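You operate a simulated robot arm through the tools that you are given. There is no shell and no other tool. Be economical: measure what you need, move in short steps, check, and stop when the job is done.

You run a simulated robot arm. Do the job below in one go: nothing can be reset, and whatever is moved stays where it is left.

Task
Charge the earliest-dated battery from the grey rack to full in slot 1.
Fine: run FULL to the end and switch the dock off after it.

Only the result counts: the job must be done as asked and must still hold three seconds after the hand-in. Knocking over, shifting, dropping, spilling or breaking anything else fails it.

Robot
A 6-joint arm with a two-finger parallel gripper, fixed in place. Base frame: the origin is at the foot of the arm, x ahead of it, y to its left, z up; the work surface is at about z = 0.9. Lengths are in m, angles in rad, forces in N, time in s.
With the tool pointing down near the work surface it reaches from about 0.24 to 0.66 m from the base axis. Its first joint turns from -1.152 to 1.152 rad. Payload 2.9 kg.
The tool frame sits at the grasp point between the pads (the TCP): z along the fingers, y along the line on which they close. The tips reach 0.03 m beyond it. The gripper opens to 0.11 m. The fingers are 0.02 m wide and 0.01 m thick; the gripper's body (0.048 by 0.112 m) begins 0.055 m behind the TCP.
Orientation is that of the tool frame in the base frame, as [roll, pitch, yaw] about the fixed x, y, z axes, in that order (R = Rz(yaw) Ry(pitch) Rx(roll)). With the fingers straight down and closing along the base's y, the tool's x points along the base's -x, its y along +y and its z along -z.

Tools
- The arm moves only by the tool jog_arm. Its argument "plan" is a list of rows, each a list of 7 numbers: the shift along the tool's x, y, z in m, then the turn, a rotation vector about the tool's x, y, z in rad, then the opening, from 0 (shut) to 1 (fully open). In form: [[dx, dy, dz, wx, wy, wz, fingers], ...]. A call has 1 to 8 rows; each row shifts and turns the commanded pose from where the row before left it, along the tool's axes as they then stand. A row lasts 0.2 s, in which the tool goes at most 0.05 m and 0.15 rad; a call with a longer step from one row to the next is refused whole, and so is a gripper value outside its range. A pose out of reach is approached as far as the arm can. The call stops where the force on the tool passes 40 N (or 10 N more than at its start, if that is more) or the arm is blocked; 0.2 s more then pass. The fingers move at their own pace (about 0.108 m/s each) and stop on an object; they squeeze with about 32 N. The grip force told is the motor's: it shows also when the fingers shut on nothing. Time passes only in rows, and 0.2 s behind the last, so rows that do not move let the fingers close. It gives the time, the measured TCP pose, the force on the tool (base axes), the opening and the grip force at its end, in the units of the frame above (readings bear some noise), with the torque about the TCP (base axes, N m) and any sound that the robot's microphone picked up.
- Cameras (640 x 400 px; columns grow to the right, rows downward): "scene" is fixed at [0.0704, 0.4226, 1.4042]; the picture's right is [-0.84, -0.54, 0.00], its down [-0.21, 0.33, -0.92] and it looks along [0.50, -0.77, -0.39] (base axes); focal length 332 px, centre (320, 200). "wrist" rides on the gripper at [0.073, 0.017, -0.103] in the tool frame; the picture's right is [-0.23, 0.97, 0.00], its down [-0.76, -0.18, -0.62] and it looks along [-0.61, -0.14, 0.78] (tool axes); focal length 222 px, centre (320, 200). There is no depth. A picture from a camera that has moved, and an enlarged one, comes with that camera's place and axes in the base frame and with its lens.
- grab_frame(camera): a new picture of that camera. No time passes.
- enlarge(camera, box): a new picture of the part [left, top, right, bottom] of that camera's present view, enlarged. No time passes.
- sign_off(): hands the job in; it is judged then, once.

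Go step by step. Nothing tells you positions but the pictures and the camera data: compare them with the known pose of the tool, close in by small moves and look again before you grip or let go. The budget is 120 turns and 76 pictures, counting those below and the enlarged ones. Unless the task says otherwise, let go and move clear before handing in, and close with one line.

The tools are called as name(argument=value, ...) on one line, values as JSON. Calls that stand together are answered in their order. jog_arm: Moves the arm, as the interface text tells. Its arguments: {"type":"object","properties":{"plan":{"type":"array","items":{"type":"array","items":{"type":"number"}}}},"required":["plan"]} The other tools are called the same way: grab_frame (camera) takes a picture; enlarge (camera, box) takes an enlarged picture of a part of a camera's view; sign_off () hands the job in.

At the start:

```text
t: 0.0
tcp_pos: [0.4091, 0.0634, 1.2727]
tool_rot: [3.141, 0.0, -3.141]
contact_force: [1.0, 0.3, -0.5]
moment: [0.01, 0.0, 0.0]
grip_width: 0.11
grip_force: 0.1
```

scene: 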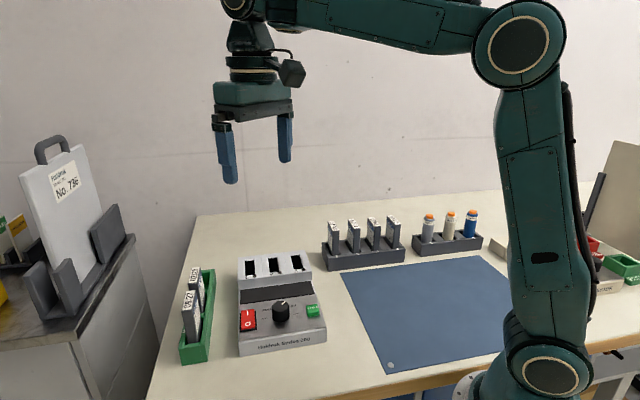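
wrist: 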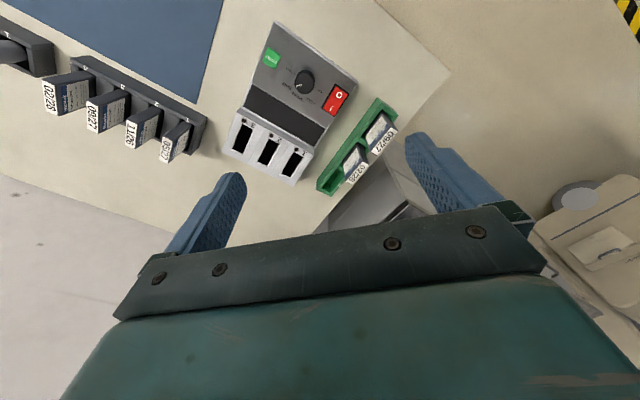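

I see a charging dock with three slots, a grey rack with four batteries, a green rack with two. I'll enlarge to read the dates and the dock.

enlarge(camera="wrist", box=[20, 40, 220, 165])

enlarge(camera="wrist", box=[210, 20, 410, 200])

enlarge(camera="scene", box=[220, 240, 340, 360])

enlarge(camera="scene", box=[310, 200, 420, 275])

```text
3.20 times, centred on (120, 102) of wrist
camera zoom: at [0.3356, 0.0802, 1.3763], right [0.23, 0.97, 0.0], down [0.76, -0.18, 0.62], along [0.61, -0.14, -0.78], focal length 711 px, centre (960, 512)
```

zoom: 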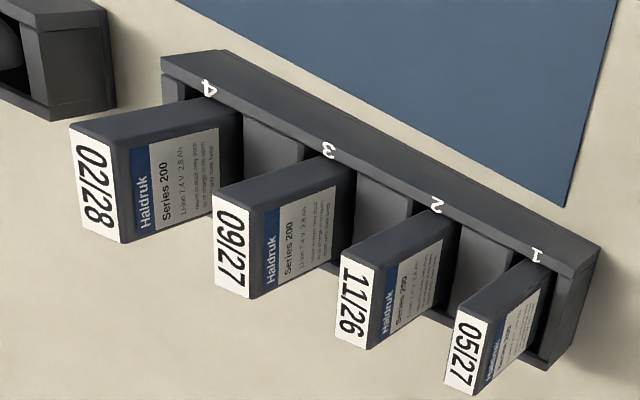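

```text
2.22 times, centred on (310, 110) of wrist
camera zoom: at [0.3356, 0.0802, 1.3763], right [0.23, 0.97, 0.0], down [0.76, -0.18, 0.62], along [0.61, -0.14, -0.78], focal length 494 px, centre (342, 400)
```

zoom: 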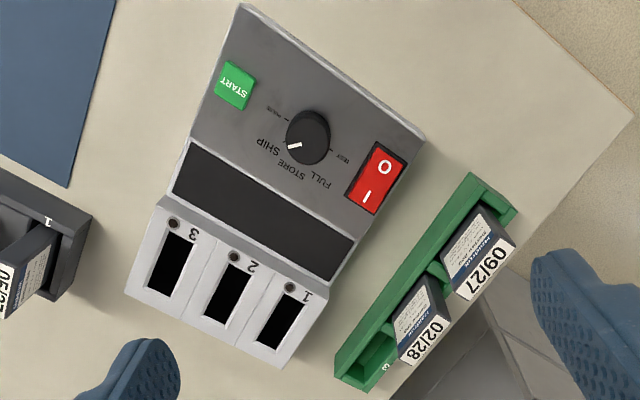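

```text
3.33 times, centred on (280, 300) of scene
camera zoom: at [0.0704, 0.4226, 1.4042], right [-0.84, -0.54, 0.0], down [-0.21, 0.33, -0.92], along [0.5, -0.77, -0.39], focal length 1105 px, centre (453, -133)
```

zoom: 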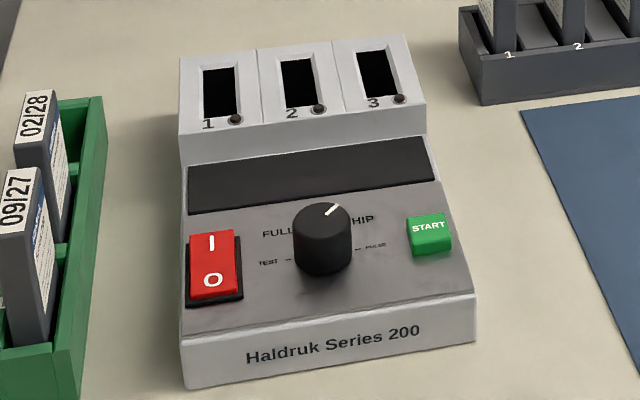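

```text
5.33 times, centred on (365, 238) of scene
camera zoom: at [0.0704, 0.4226, 1.4042], right [-0.84, -0.54, 0.0], down [-0.21, 0.33, -0.92], along [0.5, -0.77, -0.39], focal length 1768 px, centre (80, 0)
```

zoom: 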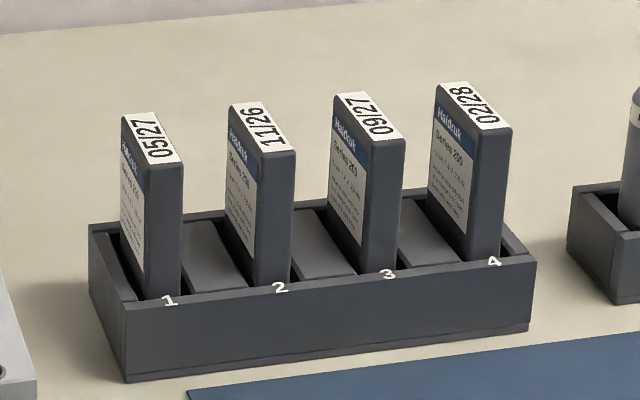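

The grey rack holds 05/27, 11/26, 09/27 and 02/28, so 11/26 in rack position 2 is the earliest, at about (0.404,-0.25), top z about 1.02. The rack and dock are yawed about 45°. I'll turn the tool by 45° and move above the rack for a closer look.

jog_arm(plan=[[0, 0, 0, 0, 0, 0.131, 1], [0, 0, 0, 0, 0, 0.131, 1], [0, 0, 0, 0, 0, 0.131, 1], [0, 0, 0, 0, 0, 0.131, 1], [0, 0, 0, 0, 0, 0.131, 1], [0, 0, 0, 0, 0, 0.1304, 1], [0, 0, 0, 0, 0, 0, 1]])

grab_frame(camera="wrist")

enlarge(camera="scene", box=[235, 285, 330, 345])

```text
t: 1.6
tcp_pos: [0.4087, 0.064, 1.2723]
tool_rot: [3.139, 0.0, 2.355]
contact_force: [-1.0, 0.0, 0.0]
moment: [-0.02, 0.0, -0.02]
grip_width: 0.11
grip_force: 0.1
```

```text
69 pictures are left
camera wrist: at [0.3689, 0.1265, 1.3762], right [0.85, 0.53, 0.0], down [0.41, -0.67, 0.62], along [0.33, -0.53, -0.78], focal length 222 px, centre (320, 200)
```

wrist: 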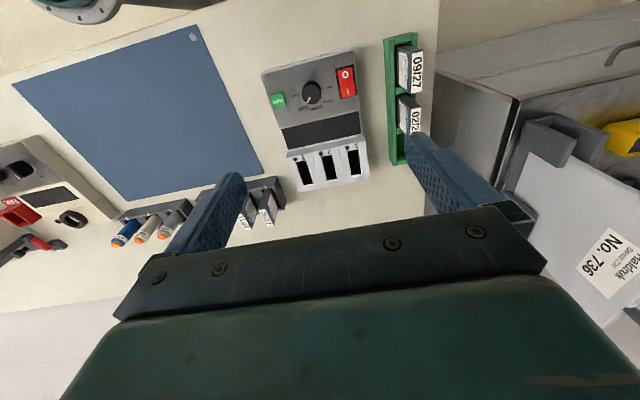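

```text
6.67 times, centred on (282, 315) of scene
camera zoom: at [0.0704, 0.4227, 1.4042], right [-0.84, -0.54, 0.0], down [-0.21, 0.33, -0.92], along [0.5, -0.77, -0.39], focal length 2210 px, centre (570, -567)
```

zoom: 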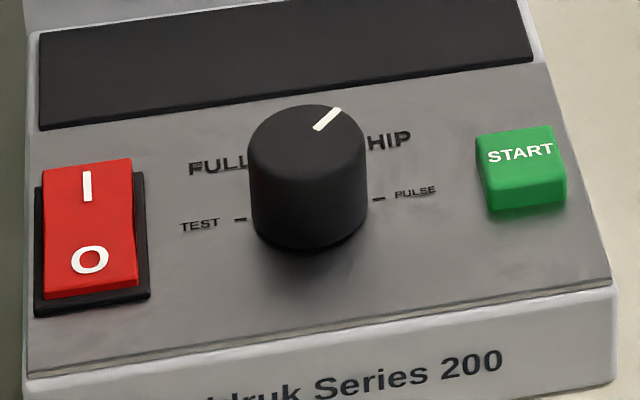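

The dock is square to the tool now. Looking closely at it and at its slots.

enlarge(camera="wrist", box=[240, 40, 440, 200])

jog_arm(plan=[[-0.035, -0.03, 0.015, 0, 0, 0, 1], [-0.035, -0.03, 0.015, 0, 0, 0, 1], [-0.035, -0.03, 0.015, 0, 0, 0, 1], [-0.03, -0.035, 0.015, 0, 0, 0, 0.6], [-0.03, -0.035, 0.015, 0, 0, 0, 0.4], [-0.01, -0.035, 0.015, 0, 0, 0, 0.4], [0, 0, 0.015, 0, 0, 0, 0.4]])

grab_frame(camera="wrist")

```text
2.50 times, centred on (340, 120) of wrist
camera zoom: at [0.3689, 0.1265, 1.3762], right [0.85, 0.53, 0.0], down [0.41, -0.67, 0.62], along [0.33, -0.53, -0.78], focal length 555 px, centre (270, 400)
```

zoom: 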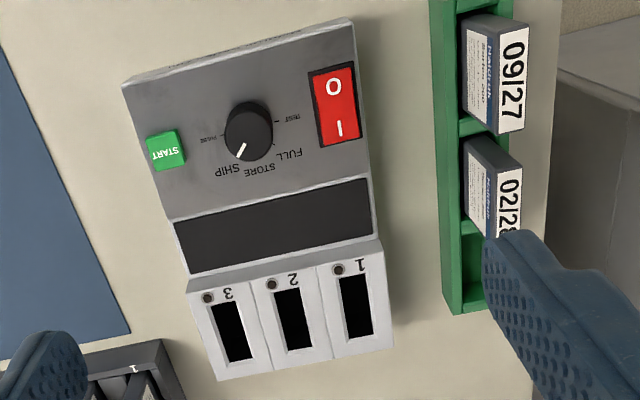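

```text
t: 3.2
tcp_pos: [0.3936, -0.1973, 1.1661]
tool_rot: [3.141, 0.0, 2.356]
contact_force: [-0.4, -0.3, 0.8]
moment: [0.0, -0.02, -0.01]
grip_width: 0.0439
grip_force: 0.1
```

```text
66 pictures are left
camera wrist: at [0.3544, -0.1352, 1.2705], right [0.85, 0.53, 0.0], down [0.41, -0.66, 0.62], along [0.33, -0.53, -0.78], focal length 222 px, centre (320, 200)
```

wrist: 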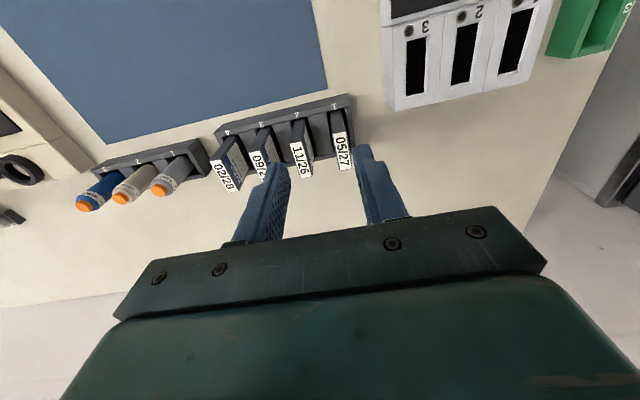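

enlarge(camera="wrist", box=[200, 80, 380, 200])

enlarge(camera="wrist", box=[380, 0, 560, 120])

enlarge(camera="scene", box=[342, 212, 372, 258])

```text
3.33 times, centred on (290, 140) of wrist
camera zoom: at [0.3544, -0.1352, 1.2705], right [0.85, 0.53, 0.0], down [0.41, -0.66, 0.62], along [0.33, -0.53, -0.78], focal length 740 px, centre (420, 400)
```

zoom: 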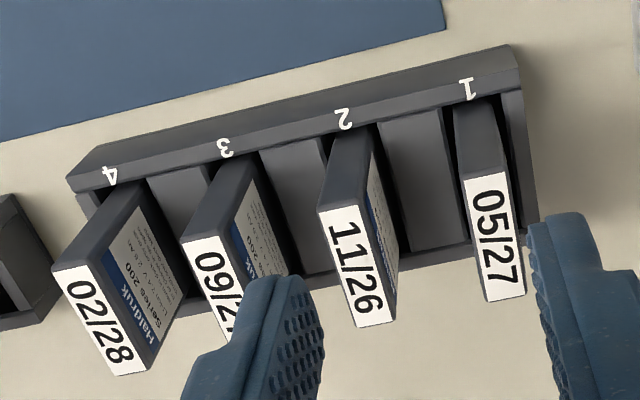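

```text
3.33 times, centred on (470, 60) of wrist
camera zoom: at [0.3544, -0.1352, 1.2705], right [0.85, 0.53, 0.0], down [0.41, -0.66, 0.62], along [0.33, -0.53, -0.78], focal length 740 px, centre (-180, 667)
```

zoom: 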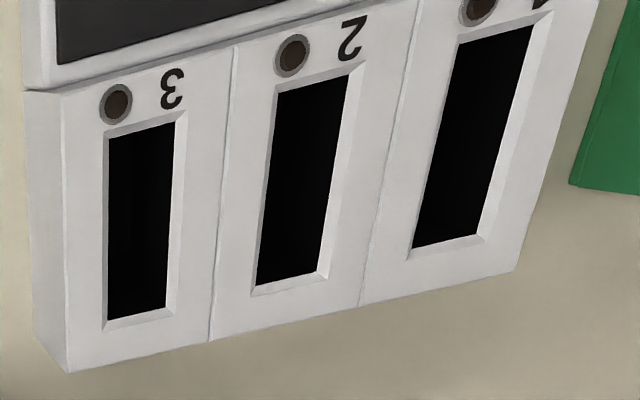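

```text
8.70 times, centred on (357, 235) of scene
camera zoom: at [0.0704, 0.4226, 1.4042], right [-0.84, -0.54, 0.0], down [-0.21, 0.33, -0.92], along [0.5, -0.77, -0.39], focal length 2882 px, centre (-2, -104)
```

zoom: 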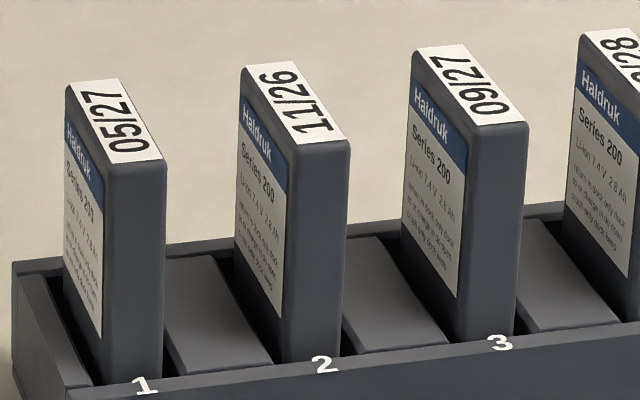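

Battery 11/26 top is near (0.403,-0.254,1.023). Closing in above it with the fingers still above all the tops.

jog_arm(plan=[[-0.012, -0.008, 0.02, 0, 0, 0, 0.36], [-0.012, -0.008, 0.02, 0, 0, 0, 0.36], [-0.012, -0.008, 0.02, 0, 0, 0, 0.36], [-0.0107, -0.0087, 0.021, 0, 0, 0, 0.36], [0, 0, 0, 0, 0, 0, 0.36]])

grab_frame(camera="wrist")

enlarge(camera="scene", box=[310, 170, 430, 275])

```text
t: 4.4
tcp_pos: [0.403, -0.2537, 1.0857]
tool_rot: [3.142, 0.001, 2.356]
contact_force: [0.1, 0.2, 0.8]
moment: [0.01, 0.0, 0.01]
grip_width: 0.0396
grip_force: 0.0
```

```text
62 pictures are left
camera wrist: at [0.3642, -0.1918, 1.19], right [0.85, 0.53, 0.0], down [0.41, -0.66, 0.62], along [0.33, -0.53, -0.78], focal length 222 px, centre (320, 200)
```

wrist: 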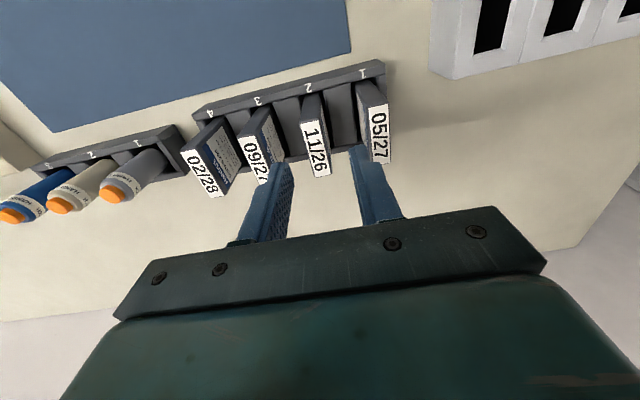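

```text
3.81 times, centred on (370, 222) of scene
camera zoom: at [0.0704, 0.4226, 1.4042], right [-0.84, -0.54, 0.0], down [-0.21, 0.33, -0.92], along [0.5, -0.77, -0.39], focal length 1263 px, centre (130, 114)
```

zoom: 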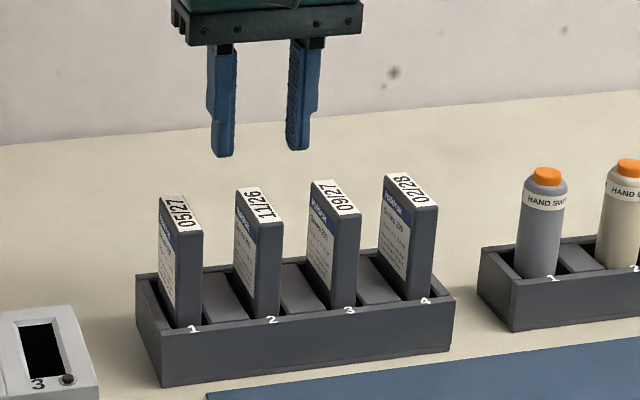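

By wrist-camera projection the battery is about 3 mm off in tool x and y. Correcting and descending partway.

jog_arm(plan=[[-0.003, -0.0036, 0.0, 0, 0, 0, 0.36], [0, 0, 0.03, 0, 0, 0, 0.36], [0, 0, 0.03, 0, 0, 0, 0.36], [0, 0, 0, 0, 0, 0, 0.36]])

grab_frame(camera="wrist")

enlarge(camera="scene", box=[310, 170, 430, 275])

```text
t: 5.4
tcp_pos: [0.4052, -0.2587, 1.0248]
tool_rot: [-3.141, -0.001, 2.357]
contact_force: [-0.3, -0.4, 0.2]
moment: [0.0, 0.0, 0.01]
grip_width: 0.0396
grip_force: 0.0
```

```text
60 pictures are left
camera wrist: at [0.3649, -0.1957, 1.1291], right [0.85, 0.53, 0.0], down [0.41, -0.66, 0.62], along [0.33, -0.53, -0.78], focal length 222 px, centre (320, 200)
```

wrist: 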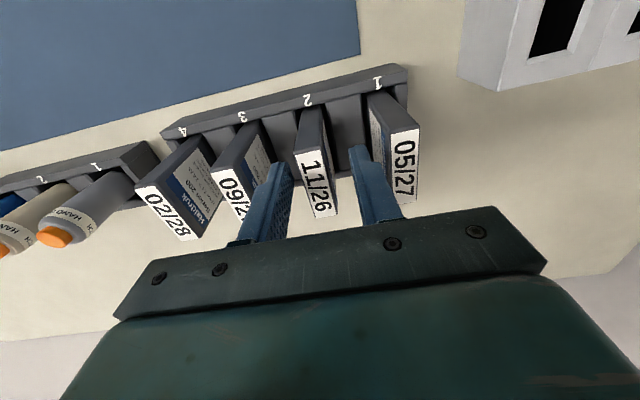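

```text
3.81 times, centred on (370, 222) of scene
camera zoom: at [0.0704, 0.4226, 1.4042], right [-0.84, -0.54, 0.0], down [-0.21, 0.33, -0.92], along [0.5, -0.77, -0.39], focal length 1263 px, centre (130, 114)
```

zoom: 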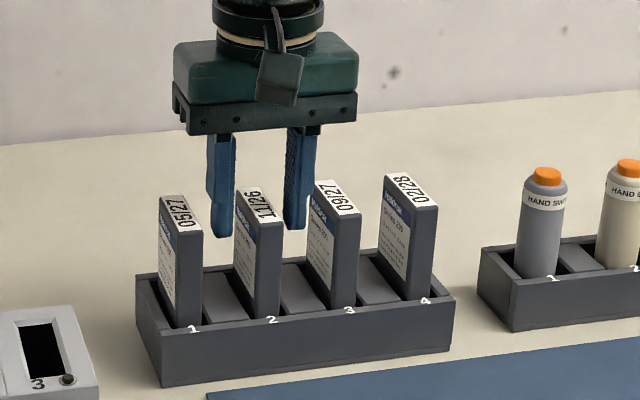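

The fingers straddle battery 11/26 cleanly. Descending the rest and closing.

jog_arm(plan=[[0.001, 0.0005, 0.018, 0, 0, 0, 0.36], [0.001, 0.0005, 0.018, 0, 0, 0, 0.36], [0, 0, 0, 0, 0, 0, 0.36], [0, 0, 0, 0, 0, 0, 0.1], [0, 0, 0, 0, 0, 0, 0.0], [0, 0, 0, 0, 0, 0, 0.0]])

grab_frame(camera="wrist")

```text
t: 6.8
tcp_pos: [0.4043, -0.2573, 0.9897]
tool_rot: [-3.14, 0.001, 2.356]
contact_force: [-2.1, -1.9, 1.9]
moment: [-0.15, 0.05, 0.02]
grip_width: 0.0175
grip_force: 32.3
```

```text
58 pictures are left
camera wrist: at [0.3641, -0.1941, 1.0942], right [0.85, 0.53, 0.0], down [0.41, -0.66, 0.62], along [0.33, -0.53, -0.78], focal length 222 px, centre (320, 200)
```

wrist: 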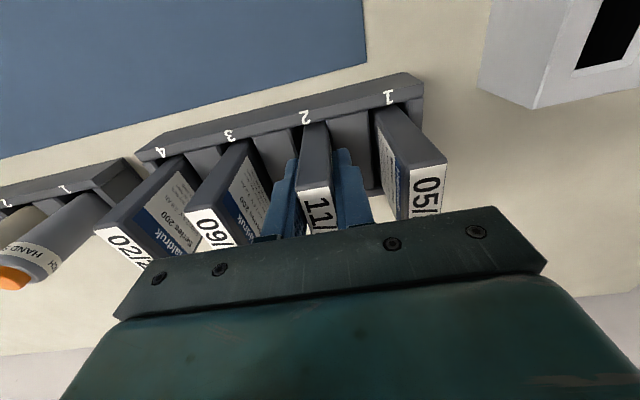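

Gripped at 17.5 mm. Reading a neighbor's label for insertion instructions, and lifting straight up.

enlarge(camera="wrist", box=[90, 130, 270, 270])

jog_arm(plan=[[0, 0, -0.02, 0, 0, 0, 0], [0, 0, -0.03, 0, 0, 0, 0], [0, 0, -0.04, 0, 0, 0, 0], [0, 0, -0.04, 0, 0, 0, 0], [0, 0, -0.03, 0, 0, 0, 0], [0, 0, 0, 0, 0, 0, 0]])

enlarge(camera="scene", box=[310, 120, 430, 275])

```text
2.86 times, centred on (180, 200) of wrist
camera zoom: at [0.3641, -0.1941, 1.0942], right [0.85, 0.53, 0.0], down [0.41, -0.66, 0.62], along [0.33, -0.53, -0.78], focal length 635 px, centre (720, 200)
```

zoom: 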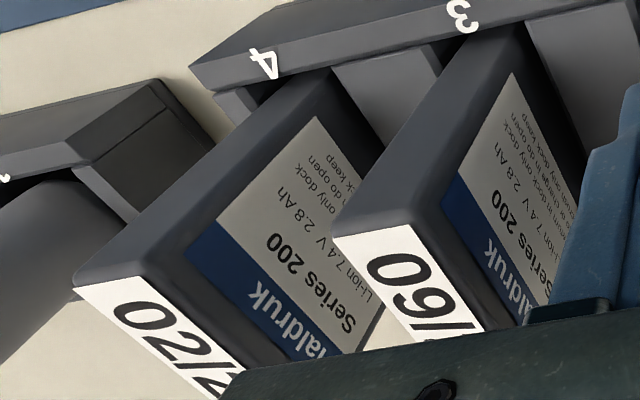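

```text
t: 8.2
tcp_pos: [0.4047, -0.2568, 1.1503]
tool_rot: [-3.141, -0.001, 2.358]
contact_force: [0.6, 0.2, -0.9]
moment: [0.04, -0.01, 0.0]
grip_width: 0.0178
grip_force: 32.4
```

```text
2.58 times, centred on (370, 198) of scene
camera zoom: at [0.0704, 0.4226, 1.4043], right [-0.84, -0.54, 0.0], down [-0.21, 0.33, -0.92], along [0.5, -0.77, -0.39], focal length 855 px, centre (191, 206)
```

zoom: 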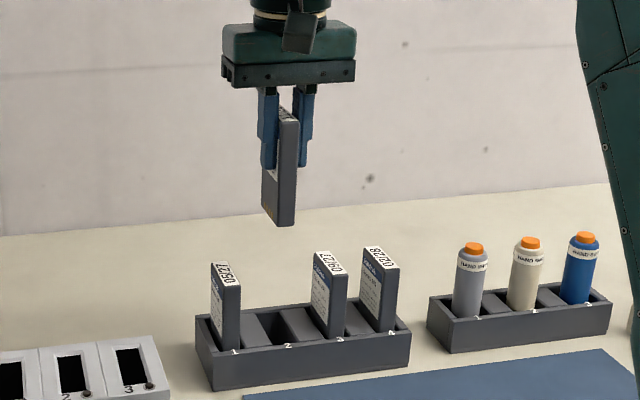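

Battery lifted free; labels only carry boilerplate. Next, carry it above slot 1 at about (0.559,-0.034).

jog_arm(plan=[[0.0081, 0.0444, 0, 0, 0, 0, 0], [0.0081, 0.0444, 0, 0, 0, 0, 0], [0.0081, 0.0444, 0, 0, 0, 0, 0], [0.0081, 0.0444, 0, 0, 0, 0, 0], [0.0081, 0.0444, 0, 0, 0, 0, 0], [0.0081, 0.0442, 0, 0, 0, 0, 0], [0, 0, 0.03, 0, 0, 0, 0], [0, 0, 0, 0, 0, 0, 0]])

grab_frame(camera="wrist")

enlarge(camera="scene", box=[200, 140, 340, 300])

```text
t: 10.0
tcp_pos: [0.5574, -0.0342, 1.1196]
tool_rot: [-3.139, 0.001, 2.356]
contact_force: [0.1, 0.0, -1.8]
moment: [0.04, -0.01, 0.0]
grip_width: 0.018
grip_force: 32.1
```

```text
55 pictures are left
camera wrist: at [0.5174, 0.0286, 1.2244], right [0.85, 0.53, 0.0], down [0.41, -0.66, 0.62], along [0.33, -0.53, -0.78], focal length 222 px, centre (320, 200)
```

wrist: 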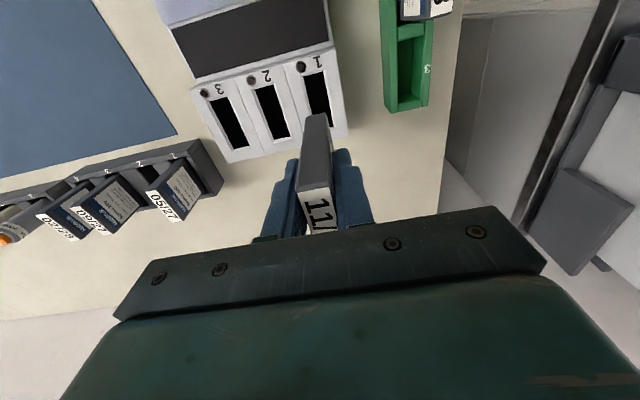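

```text
2.50 times, centred on (270, 220) of scene
camera zoom: at [0.0704, 0.4227, 1.4042], right [-0.84, -0.54, 0.0], down [-0.21, 0.33, -0.92], along [0.5, -0.77, -0.39], focal length 829 px, centre (445, 150)
```

zoom: 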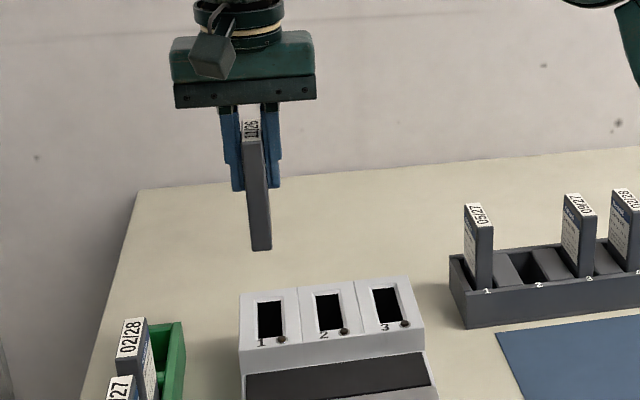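

enlarge(camera="wrist", box=[180, 30, 360, 190])

enlarge(camera="scene", box=[230, 200, 330, 300])

```text
2.50 times, centred on (270, 110) of wrist
camera zoom: at [0.5174, 0.0286, 1.2244], right [0.85, 0.53, 0.0], down [0.41, -0.66, 0.62], along [0.33, -0.53, -0.78], focal length 555 px, centre (445, 425)
```

zoom: 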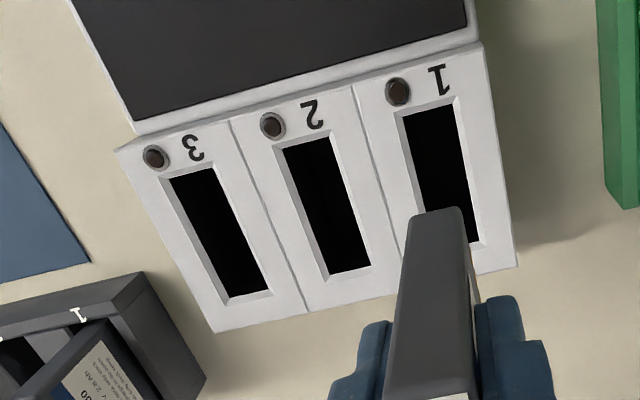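

```text
4.00 times, centred on (280, 250) of scene
camera zoom: at [0.0704, 0.4227, 1.4042], right [-0.84, -0.54, 0.0], down [-0.21, 0.33, -0.92], along [0.5, -0.77, -0.39], focal length 1326 px, centre (480, 0)
```

zoom: 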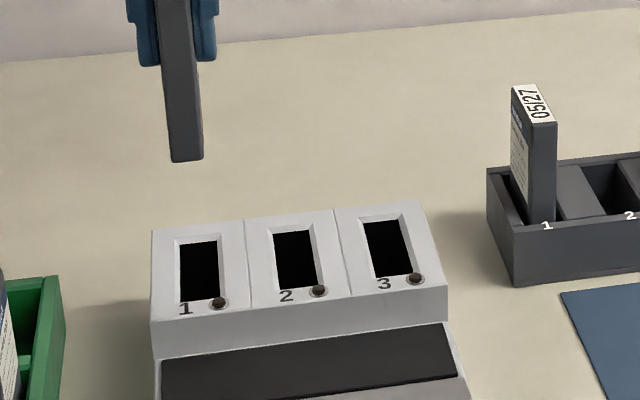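

The slot-1 opening projects within about 2-3 mm of the battery axis. Lowering to just above the dock and checking again.

jog_arm(plan=[[0.001, 0.0003, 0.025, 0, 0, 0, 0], [0, 0, 0.025, 0, 0, 0, 0], [0, 0, 0.02, 0, 0, 0, 0], [0, 0, 0, 0, 0, 0, 0]])

enlarge(camera="wrist", box=[180, 30, 400, 240])

enlarge(camera="scene", box=[230, 200, 330, 300])

```text
t: 11.0
tcp_pos: [0.5567, -0.0337, 1.0494]
tool_rot: [3.14, 0.0, 2.356]
contact_force: [1.1, 0.3, -2.0]
moment: [-0.01, 0.01, 0.0]
grip_width: 0.0177
grip_force: 32.2
```

```text
1.90 times, centred on (290, 135) of wrist
camera zoom: at [0.5164, 0.0296, 1.1543], right [0.85, 0.53, 0.0], down [0.41, -0.66, 0.62], along [0.33, -0.53, -0.78], focal length 423 px, centre (377, 324)
```

zoom: 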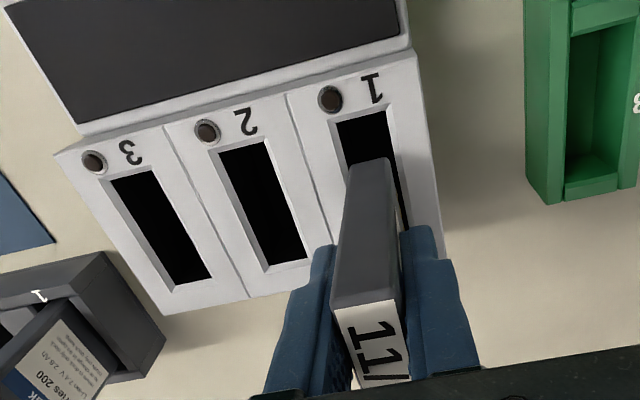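

```text
4.00 times, centred on (280, 250) of scene
camera zoom: at [0.0704, 0.4226, 1.4042], right [-0.84, -0.54, 0.0], down [-0.21, 0.33, -0.92], along [0.5, -0.77, -0.39], focal length 1326 px, centre (480, 0)
```

zoom: 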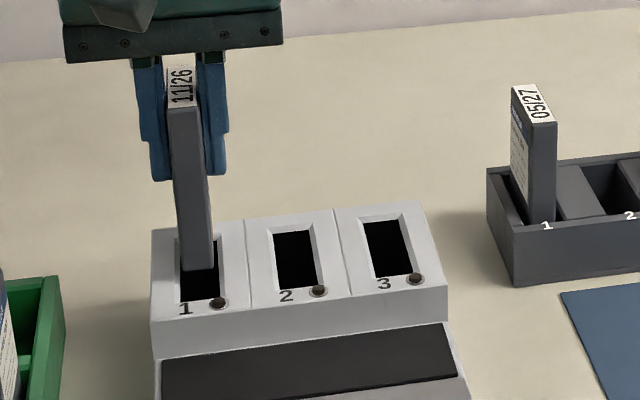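

The battery bottom is about 2 cm above the slot rim (rim z about 0.957) and lines up in both views. Lowering gently to the rim.

jog_arm(plan=[[0.001, 0.0003, 0.01, 0, 0, 0, 0], [0, 0, 0.008, 0, 0, 0, 0], [0, 0, 0, 0, 0, 0, 0]])

enlarge(camera="wrist", box=[260, 50, 400, 190])

enlarge(camera="scene", box=[240, 230, 300, 290])

```text
t: 11.6
tcp_pos: [0.5571, -0.0319, 1.0436]
tool_rot: [3.134, 0.01, 2.354]
contact_force: [-0.4, -0.4, 3.7]
moment: [-0.15, -0.04, 0.0]
grip_width: 0.0177
grip_force: 31.6
stopped in row 2: the force on the tool passed its limit at 49 N (the readings are from after the stop); the commanded pose is now the measured one
```

```text
2.86 times, centred on (330, 120) of wrist
camera zoom: at [0.5158, 0.0305, 1.1475], right [0.85, 0.53, 0.01], down [0.4, -0.66, 0.63], along [0.34, -0.53, -0.78], focal length 635 px, centre (291, 429)
```

zoom: 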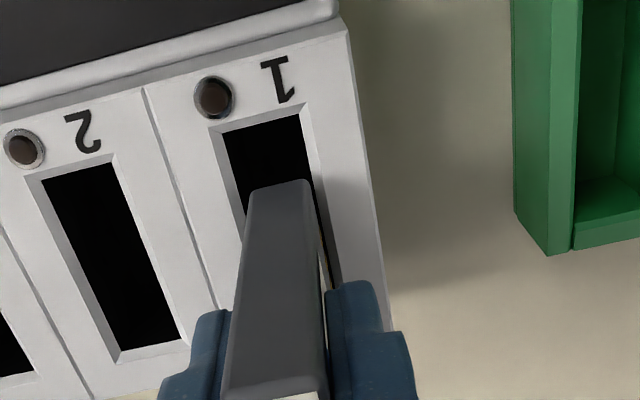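

```text
6.67 times, centred on (270, 260) of scene
camera zoom: at [0.0704, 0.4226, 1.4043], right [-0.84, -0.54, 0.0], down [-0.21, 0.33, -0.92], along [0.5, -0.77, -0.39], focal length 2210 px, centre (653, -200)
```

zoom: 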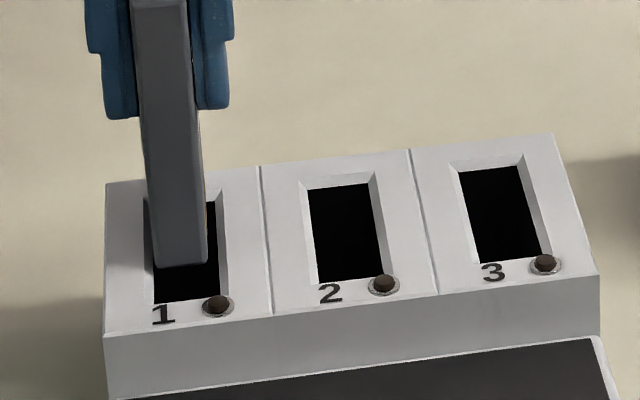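

Contact came early, with the far end of the battery apparently on the far rim; the battery may lean a little in the grip. I'll lift, level the tool, and turn it so that the scene camera sees the wide face.

jog_arm(plan=[[0, 0, -0.03, 0, 0, 0, 0], [0, 0, -0.04, 0.0076, 0.01, 0, 0], [0, 0, -0.01, 0, 0, -0.14, 0], [0, 0, 0, 0, 0, -0.15, 0], [0, 0, 0, 0, 0, -0.15, 0], [0, 0, 0, 0, 0, -0.15, 0], [0, 0, 0, 0, 0, -0.15, 0], [0, 0, 0, 0, 0, -0.15, 0]])

jog_arm(plan=[[0, 0, 0, 0, 0, -0.15, 0], [0, 0, 0, 0, 0, -0.15, 0], [0, 0, 0, 0, 0, 0, 0]])

enlarge(camera="scene", box=[220, 140, 320, 260])

grab_frame(camera="wrist")

```text
t: 13.4
tcp_pos: [0.5567, -0.0324, 1.1235]
tool_rot: [3.138, -0.003, -3.036]
contact_force: [0.1, -0.2, -2.1]
moment: [-0.02, 0.07, -0.01]
grip_width: 0.0176
grip_force: 31.8
```

```text
t: 14.2
tcp_pos: [0.5554, -0.0305, 1.1221]
tool_rot: [-3.142, -0.002, -2.736]
contact_force: [0.0, 0.0, -1.7]
moment: [0.0, 0.01, -0.03]
grip_width: 0.0177
grip_force: 31.9
```

```text
3.33 times, centred on (270, 200) of scene
camera zoom: at [0.0704, 0.4226, 1.4042], right [-0.84, -0.54, 0.0], down [-0.21, 0.33, -0.92], along [0.5, -0.77, -0.39], focal length 1105 px, centre (487, 200)
```

zoom: 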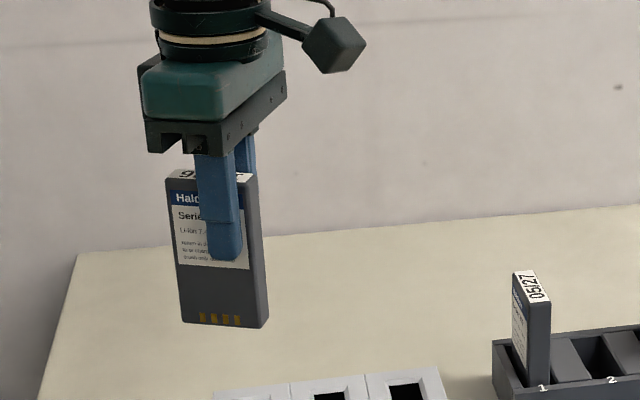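

```text
46 pictures are left
camera wrist: at [0.4824, -0.0458, 1.2273], right [-0.17, 0.98, 0.0], down [0.77, 0.14, 0.62], along [0.61, 0.11, -0.78], focal length 222 px, centre (320, 200)
```

wrist: 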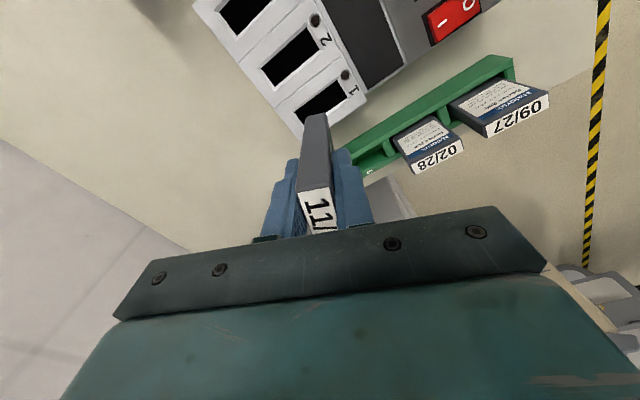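

The wide face shows no lean; the battery is just held about 6 mm off-centre (toward tool -x) and hangs about 7.8 cm below the TCP. That explains the far-rim contact. Turning back and shifting about 8 mm toward tool +x.

jog_arm(plan=[[0, 0, 0, 0, 0, 0.149, 0], [0, 0, 0, 0, 0, 0.149, 0], [0, 0, 0, 0, 0, 0.149, 0], [0, 0, 0, 0, 0, 0.149, 0], [0, 0, 0, 0, 0, 0.149, 0], [0, 0, 0, 0, 0, 0.149, 0], [0, 0, 0, 0, 0, 0.149, 0], [0, 0, 0, 0, 0, 0.148, 0]])

jog_arm(plan=[[0.0058, -0.0006, 0.03, 0, 0, 0, 0], [0, 0, 0.03, 0, 0, 0, 0], [0, 0, 0, 0, 0, 0, 0]])

enlarge(camera="wrist", box=[260, 50, 400, 190])

enlarge(camera="scene", box=[240, 230, 300, 290])

```text
t: 16.0
tcp_pos: [0.5572, -0.0327, 1.1227]
tool_rot: [-3.139, -0.004, 2.35]
contact_force: [0.3, 0.6, -1.8]
moment: [0.02, 0.0, 0.0]
grip_width: 0.0179
grip_force: 32.4
```

```text
t: 16.8
tcp_pos: [0.5512, -0.0276, 1.0626]
tool_rot: [-3.139, -0.005, 2.352]
contact_force: [0.7, -0.3, -1.5]
moment: [0.03, 0.02, 0.02]
grip_width: 0.0178
grip_force: 31.6
```

```text
2.86 times, centred on (330, 120) of wrist
camera zoom: at [0.5115, 0.0345, 1.1672], right [0.85, 0.53, 0.0], down [0.41, -0.67, 0.62], along [0.33, -0.53, -0.78], focal length 635 px, centre (291, 429)
```

zoom: 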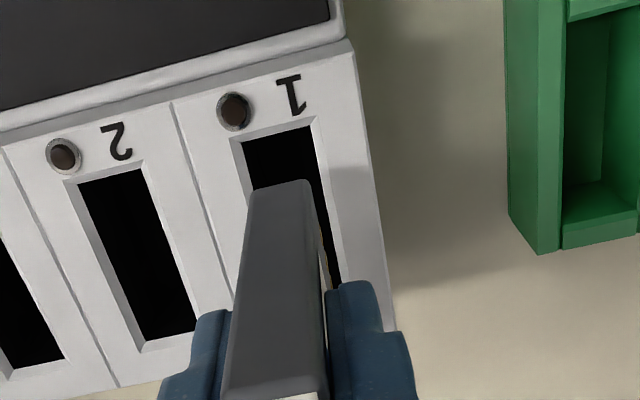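

```text
6.67 times, centred on (270, 260) of scene
camera zoom: at [0.0704, 0.4226, 1.4042], right [-0.84, -0.54, 0.0], down [-0.21, 0.33, -0.92], along [0.5, -0.77, -0.39], focal length 2210 px, centre (653, -200)
```

zoom: 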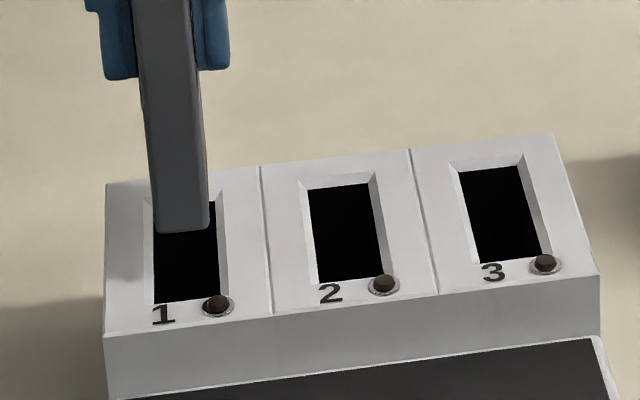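

Both views now predict the near edge will meet the slot's near rim properly. Lowering gently.

jog_arm(plan=[[0, -0.0003, 0.018, 0, 0, 0, 0], [0, 0, 0.006, 0, 0, 0, 0], [0, 0, 0.006, 0, 0, 0, 0], [0, 0, 0, 0, 0, 0, 0]])

enlarge(camera="wrist", box=[260, 50, 400, 190])

enlarge(camera="scene", box=[240, 230, 300, 290])

```text
t: 17.5
tcp_pos: [0.55, -0.0264, 1.0408]
tool_rot: [3.14, -0.001, 2.358]
contact_force: [-7.3, 1.7, 6.7]
moment: [0.01, 0.37, -0.12]
grip_width: 0.0176
grip_force: 31.8
stopped in row 3: the force on the tool passed its limit at 48 N (the readings are from after the stop); the commanded pose is now the measured one
```

```text
2.86 times, centred on (330, 120) of wrist
camera zoom: at [0.5099, 0.0353, 1.1457], right [0.85, 0.53, 0.0], down [0.41, -0.67, 0.62], along [0.33, -0.53, -0.78], focal length 635 px, centre (291, 429)
```

zoom: 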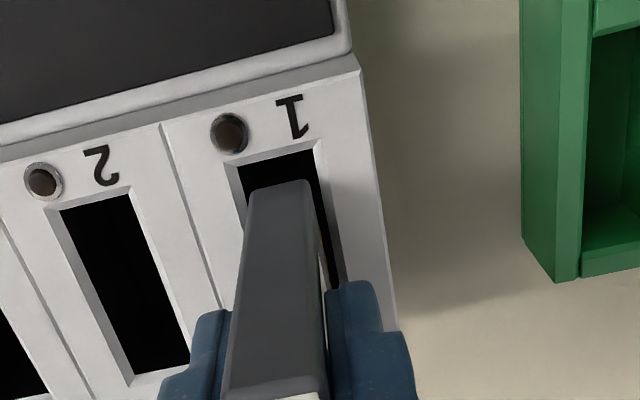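

```text
6.67 times, centred on (270, 260) of scene
camera zoom: at [0.0701, 0.4227, 1.4042], right [-0.84, -0.54, 0.0], down [-0.21, 0.33, -0.92], along [0.5, -0.77, -0.39], focal length 2210 px, centre (653, -200)
```

zoom: 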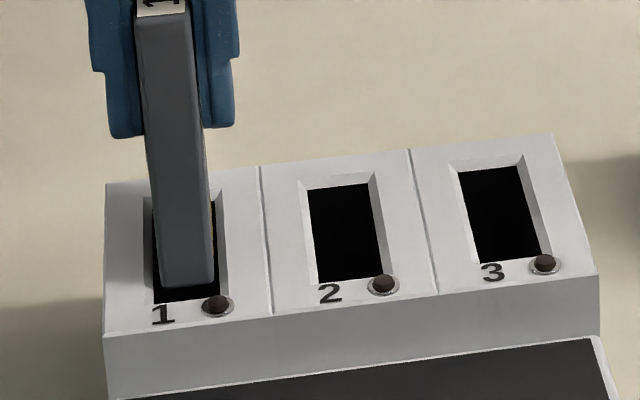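

It is still riding the far chamfer (side force toward tool +x), with about 7-9 mm of gap at the near end. Lifting slightly, shifting 5 mm more and lowering.

jog_arm(plan=[[0, 0, -0.006, 0, 0, 0, 0], [0.005, 0.0003, 0, 0, 0, 0, 0], [0, 0, 0.005, 0, 0, 0, 0], [0, 0, 0.004, 0, 0, 0, 0], [0, 0, 0.004, 0, 0, 0, 0], [0, 0, 0.004, 0, 0, 0, 0], [0, 0, 0, 0, 0, 0, 0]])

enlarge(camera="scene", box=[240, 230, 300, 290])

```text
t: 19.1
tcp_pos: [0.5474, -0.024, 1.0294]
tool_rot: [3.136, 0.001, 2.355]
contact_force: [0.0, 0.1, -1.2]
moment: [0.02, 0.03, 0.02]
grip_width: 0.0177
grip_force: 32.0
```

```text
6.67 times, centred on (270, 260) of scene
camera zoom: at [0.0704, 0.4226, 1.4042], right [-0.84, -0.54, 0.0], down [-0.21, 0.33, -0.92], along [0.5, -0.77, -0.39], focal length 2210 px, centre (653, -200)
```

zoom: 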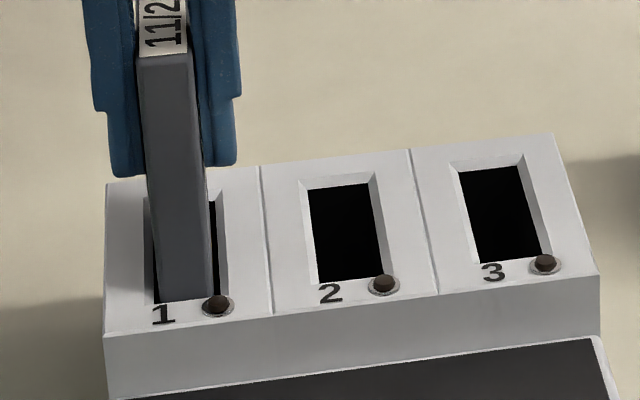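

The battery is inside the slot with no contact force. Pushing on down in small steps until it seats.

jog_arm(plan=[[0, 0, 0.005, 0, 0, 0, 0], [0, 0, 0.005, 0, 0, 0, 0], [0, 0, 0.005, 0, 0, 0, 0], [0, 0, 0.005, 0, 0, 0, 0], [0, 0, 0.004, 0, 0, 0, 0], [0, 0, 0, 0, 0, 0, 0]])

enlarge(camera="scene", box=[230, 200, 330, 300])

```text
t: 20.5
tcp_pos: [0.5485, -0.0242, 1.0041]
tool_rot: [3.137, 0.003, 2.355]
contact_force: [-0.1, -0.5, -2.4]
moment: [0.0, 0.01, 0.01]
grip_width: 0.0178
grip_force: 32.0
```

```text
4.00 times, centred on (280, 250) of scene
camera zoom: at [0.0704, 0.4226, 1.4042], right [-0.84, -0.54, 0.0], down [-0.21, 0.33, -0.92], along [0.5, -0.77, -0.39], focal length 1326 px, centre (480, 0)
```

zoom: 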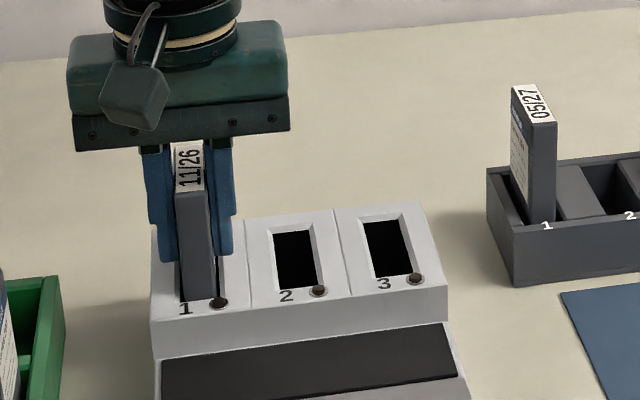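

jog_arm(plan=[[0, 0, 0.004, 0, 0, 0, 0], [0, 0, 0.003, 0, 0, 0, 0], [0, 0, 0.003, 0, 0, 0, 0], [0, 0, 0, 0, 0, 0, 0]])

enlarge(camera="scene", box=[240, 220, 300, 280])

```text
t: 21.5
tcp_pos: [0.547, -0.0241, 0.9993]
tool_rot: [3.137, 0.005, 2.354]
contact_force: [-10.7, 0.0, 31.8]
moment: [0.26, 1.18, 0.02]
grip_width: 0.0176
grip_force: 32.5
```

```text
6.67 times, centred on (270, 250) of scene
camera zoom: at [0.0696, 0.4227, 1.4043], right [-0.84, -0.54, 0.0], down [-0.21, 0.33, -0.92], along [0.5, -0.77, -0.39], focal length 2210 px, centre (653, -133)
```

zoom: 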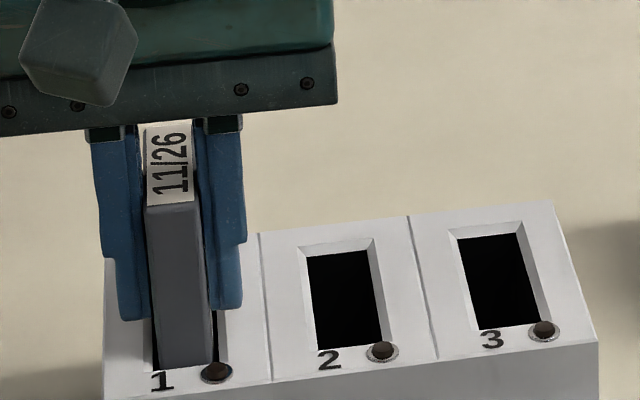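

Firm floor contact at about 4 cm depth: it looks seated. Relaxing the push, opening and rising straight up.

jog_arm(plan=[[0, 0, -0.0045, 0, 0, 0, 0], [0, 0, 0, 0, 0, 0, 0], [0, 0, 0, 0, 0, 0, 0.3], [0, 0, 0, 0, 0, 0, 0.36], [0, 0, -0.03, 0, 0, 0, 0.36], [0, 0, -0.04, 0, 0, 0, 0.36], [0, 0, -0.04, 0, 0, 0, 0.36], [0, 0, 0, 0, 0, 0, 0.36]])

enlarge(camera="scene", box=[230, 200, 340, 360])

grab_frame(camera="wrist")

```text
t: 23.3
tcp_pos: [0.5486, -0.0244, 1.11]
tool_rot: [3.136, 0.002, 2.355]
contact_force: [0.2, -0.7, -0.7]
moment: [0.01, -0.01, -0.03]
grip_width: 0.0397
grip_force: 0.0
```

```text
2.50 times, centred on (285, 280) of scene
camera zoom: at [0.0704, 0.4227, 1.4042], right [-0.84, -0.54, 0.0], down [-0.21, 0.33, -0.92], along [0.5, -0.77, -0.39], focal length 829 px, centre (408, 0)
```

zoom: 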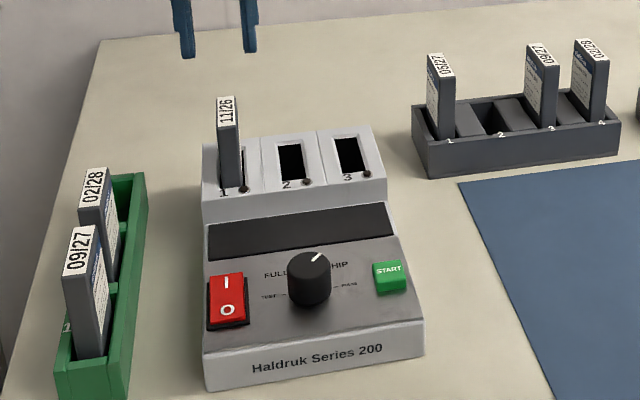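

```text
37 pictures are left
camera wrist: at [0.5081, 0.0379, 1.2154], right [0.85, 0.53, 0.0], down [0.41, -0.67, 0.62], along [0.33, -0.53, -0.78], focal length 222 px, centre (320, 200)
```

wrist: 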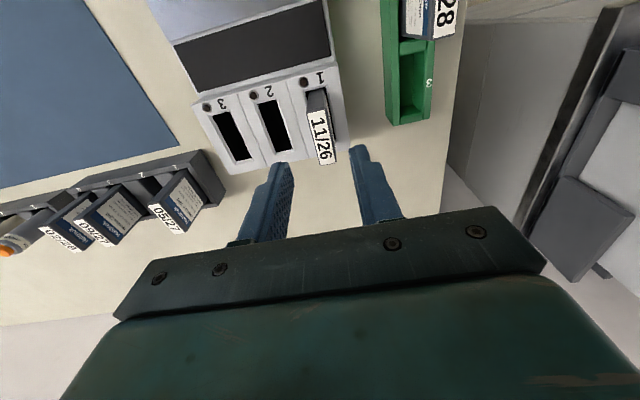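

The 11/26 battery stands in slot 1. By triangulation the panel is level at z about 0.943 and the dial top is at (0.404,0.046,0.98), set to SHIP; FULL is two steps counter-clockwise. Moving above the dial.

jog_arm(plan=[[0.0381, -0.0132, 0, 0, 0, 0, 0.5], [0.0381, -0.0132, 0, 0, 0, 0, 0.5], [0.0381, -0.0132, 0, 0, 0, 0, 0.5], [0.038, -0.0131, 0, 0, 0, 0, 0.5], [0, 0, 0.03, 0, 0, 0, 0.5], [0, 0, 0.02, 0, 0, 0, 0.5], [0, 0, 0, 0, 0, 0, 0.5]])

grab_frame(camera="wrist")

enlarge(camera="scene", box=[220, 220, 340, 350])

```text
t: 24.9
tcp_pos: [0.4027, 0.0469, 1.0606]
tool_rot: [3.139, 0.002, 2.356]
contact_force: [-0.3, -1.3, -0.7]
moment: [0.01, 0.0, -0.01]
grip_width: 0.0549
grip_force: 0.0
```

```text
36 pictures are left
camera wrist: at [0.3624, 0.1092, 1.1638], right [0.85, 0.53, 0.0], down [0.41, -0.67, 0.62], along [0.33, -0.53, -0.78], focal length 222 px, centre (320, 200)
```

wrist: 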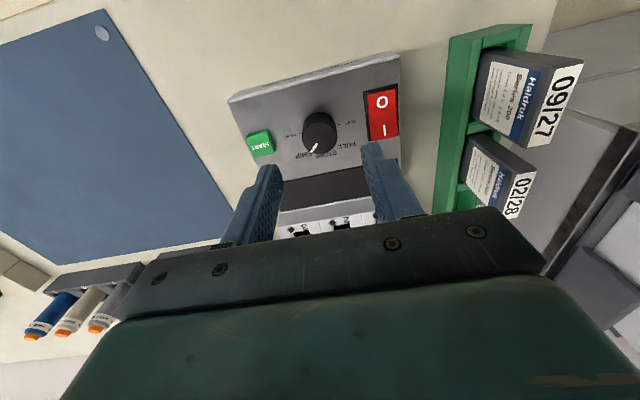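

```text
3.08 times, centred on (280, 285) of scene
camera zoom: at [0.0704, 0.4227, 1.4042], right [-0.84, -0.54, 0.0], down [-0.21, 0.33, -0.92], along [0.5, -0.77, -0.39], focal length 1020 px, centre (443, -62)
```

zoom: 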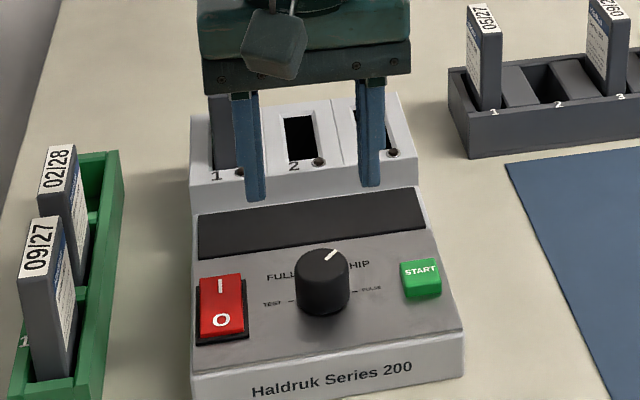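

jog_arm(plan=[[0.004, 0.001, 0.025, 0, 0, 0, 0.5], [0, 0, 0.018, 0, 0, 0, 0.5], [0, 0, 0, 0, 0, 0, 0.5]])

enlarge(camera="wrist", box=[220, 60, 420, 220])

enlarge(camera="scene", box=[230, 250, 330, 350])

```text
t: 25.7
tcp_pos: [0.4006, 0.0495, 1.0165]
tool_rot: [3.138, 0.003, 2.356]
contact_force: [-0.4, -0.3, 0.4]
moment: [0.01, 0.01, -0.03]
grip_width: 0.0549
grip_force: 0.1
```

```text
2.50 times, centred on (320, 140) of wrist
camera zoom: at [0.3603, 0.1121, 1.1204], right [0.85, 0.53, 0.0], down [0.41, -0.67, 0.62], along [0.33, -0.53, -0.78], focal length 555 px, centre (320, 350)
```

zoom: 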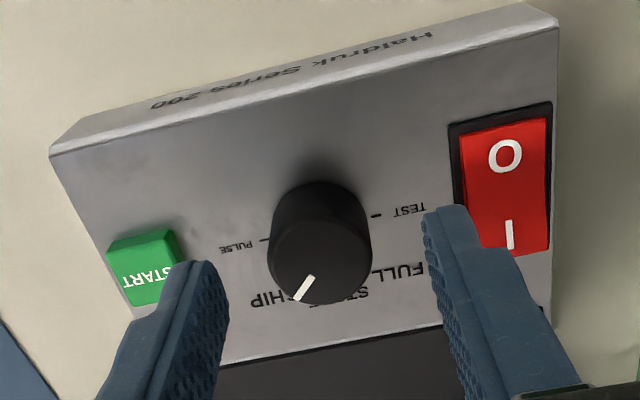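

```text
4.00 times, centred on (280, 300) of scene
camera zoom: at [0.0704, 0.4227, 1.4042], right [-0.84, -0.54, 0.0], down [-0.21, 0.33, -0.92], along [0.5, -0.77, -0.39], focal length 1326 px, centre (480, -200)
```

zoom: 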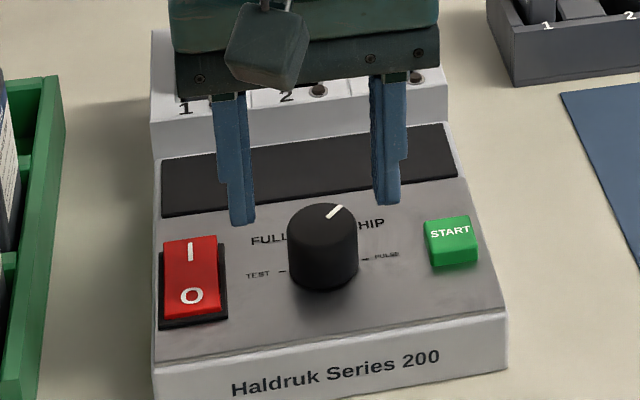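

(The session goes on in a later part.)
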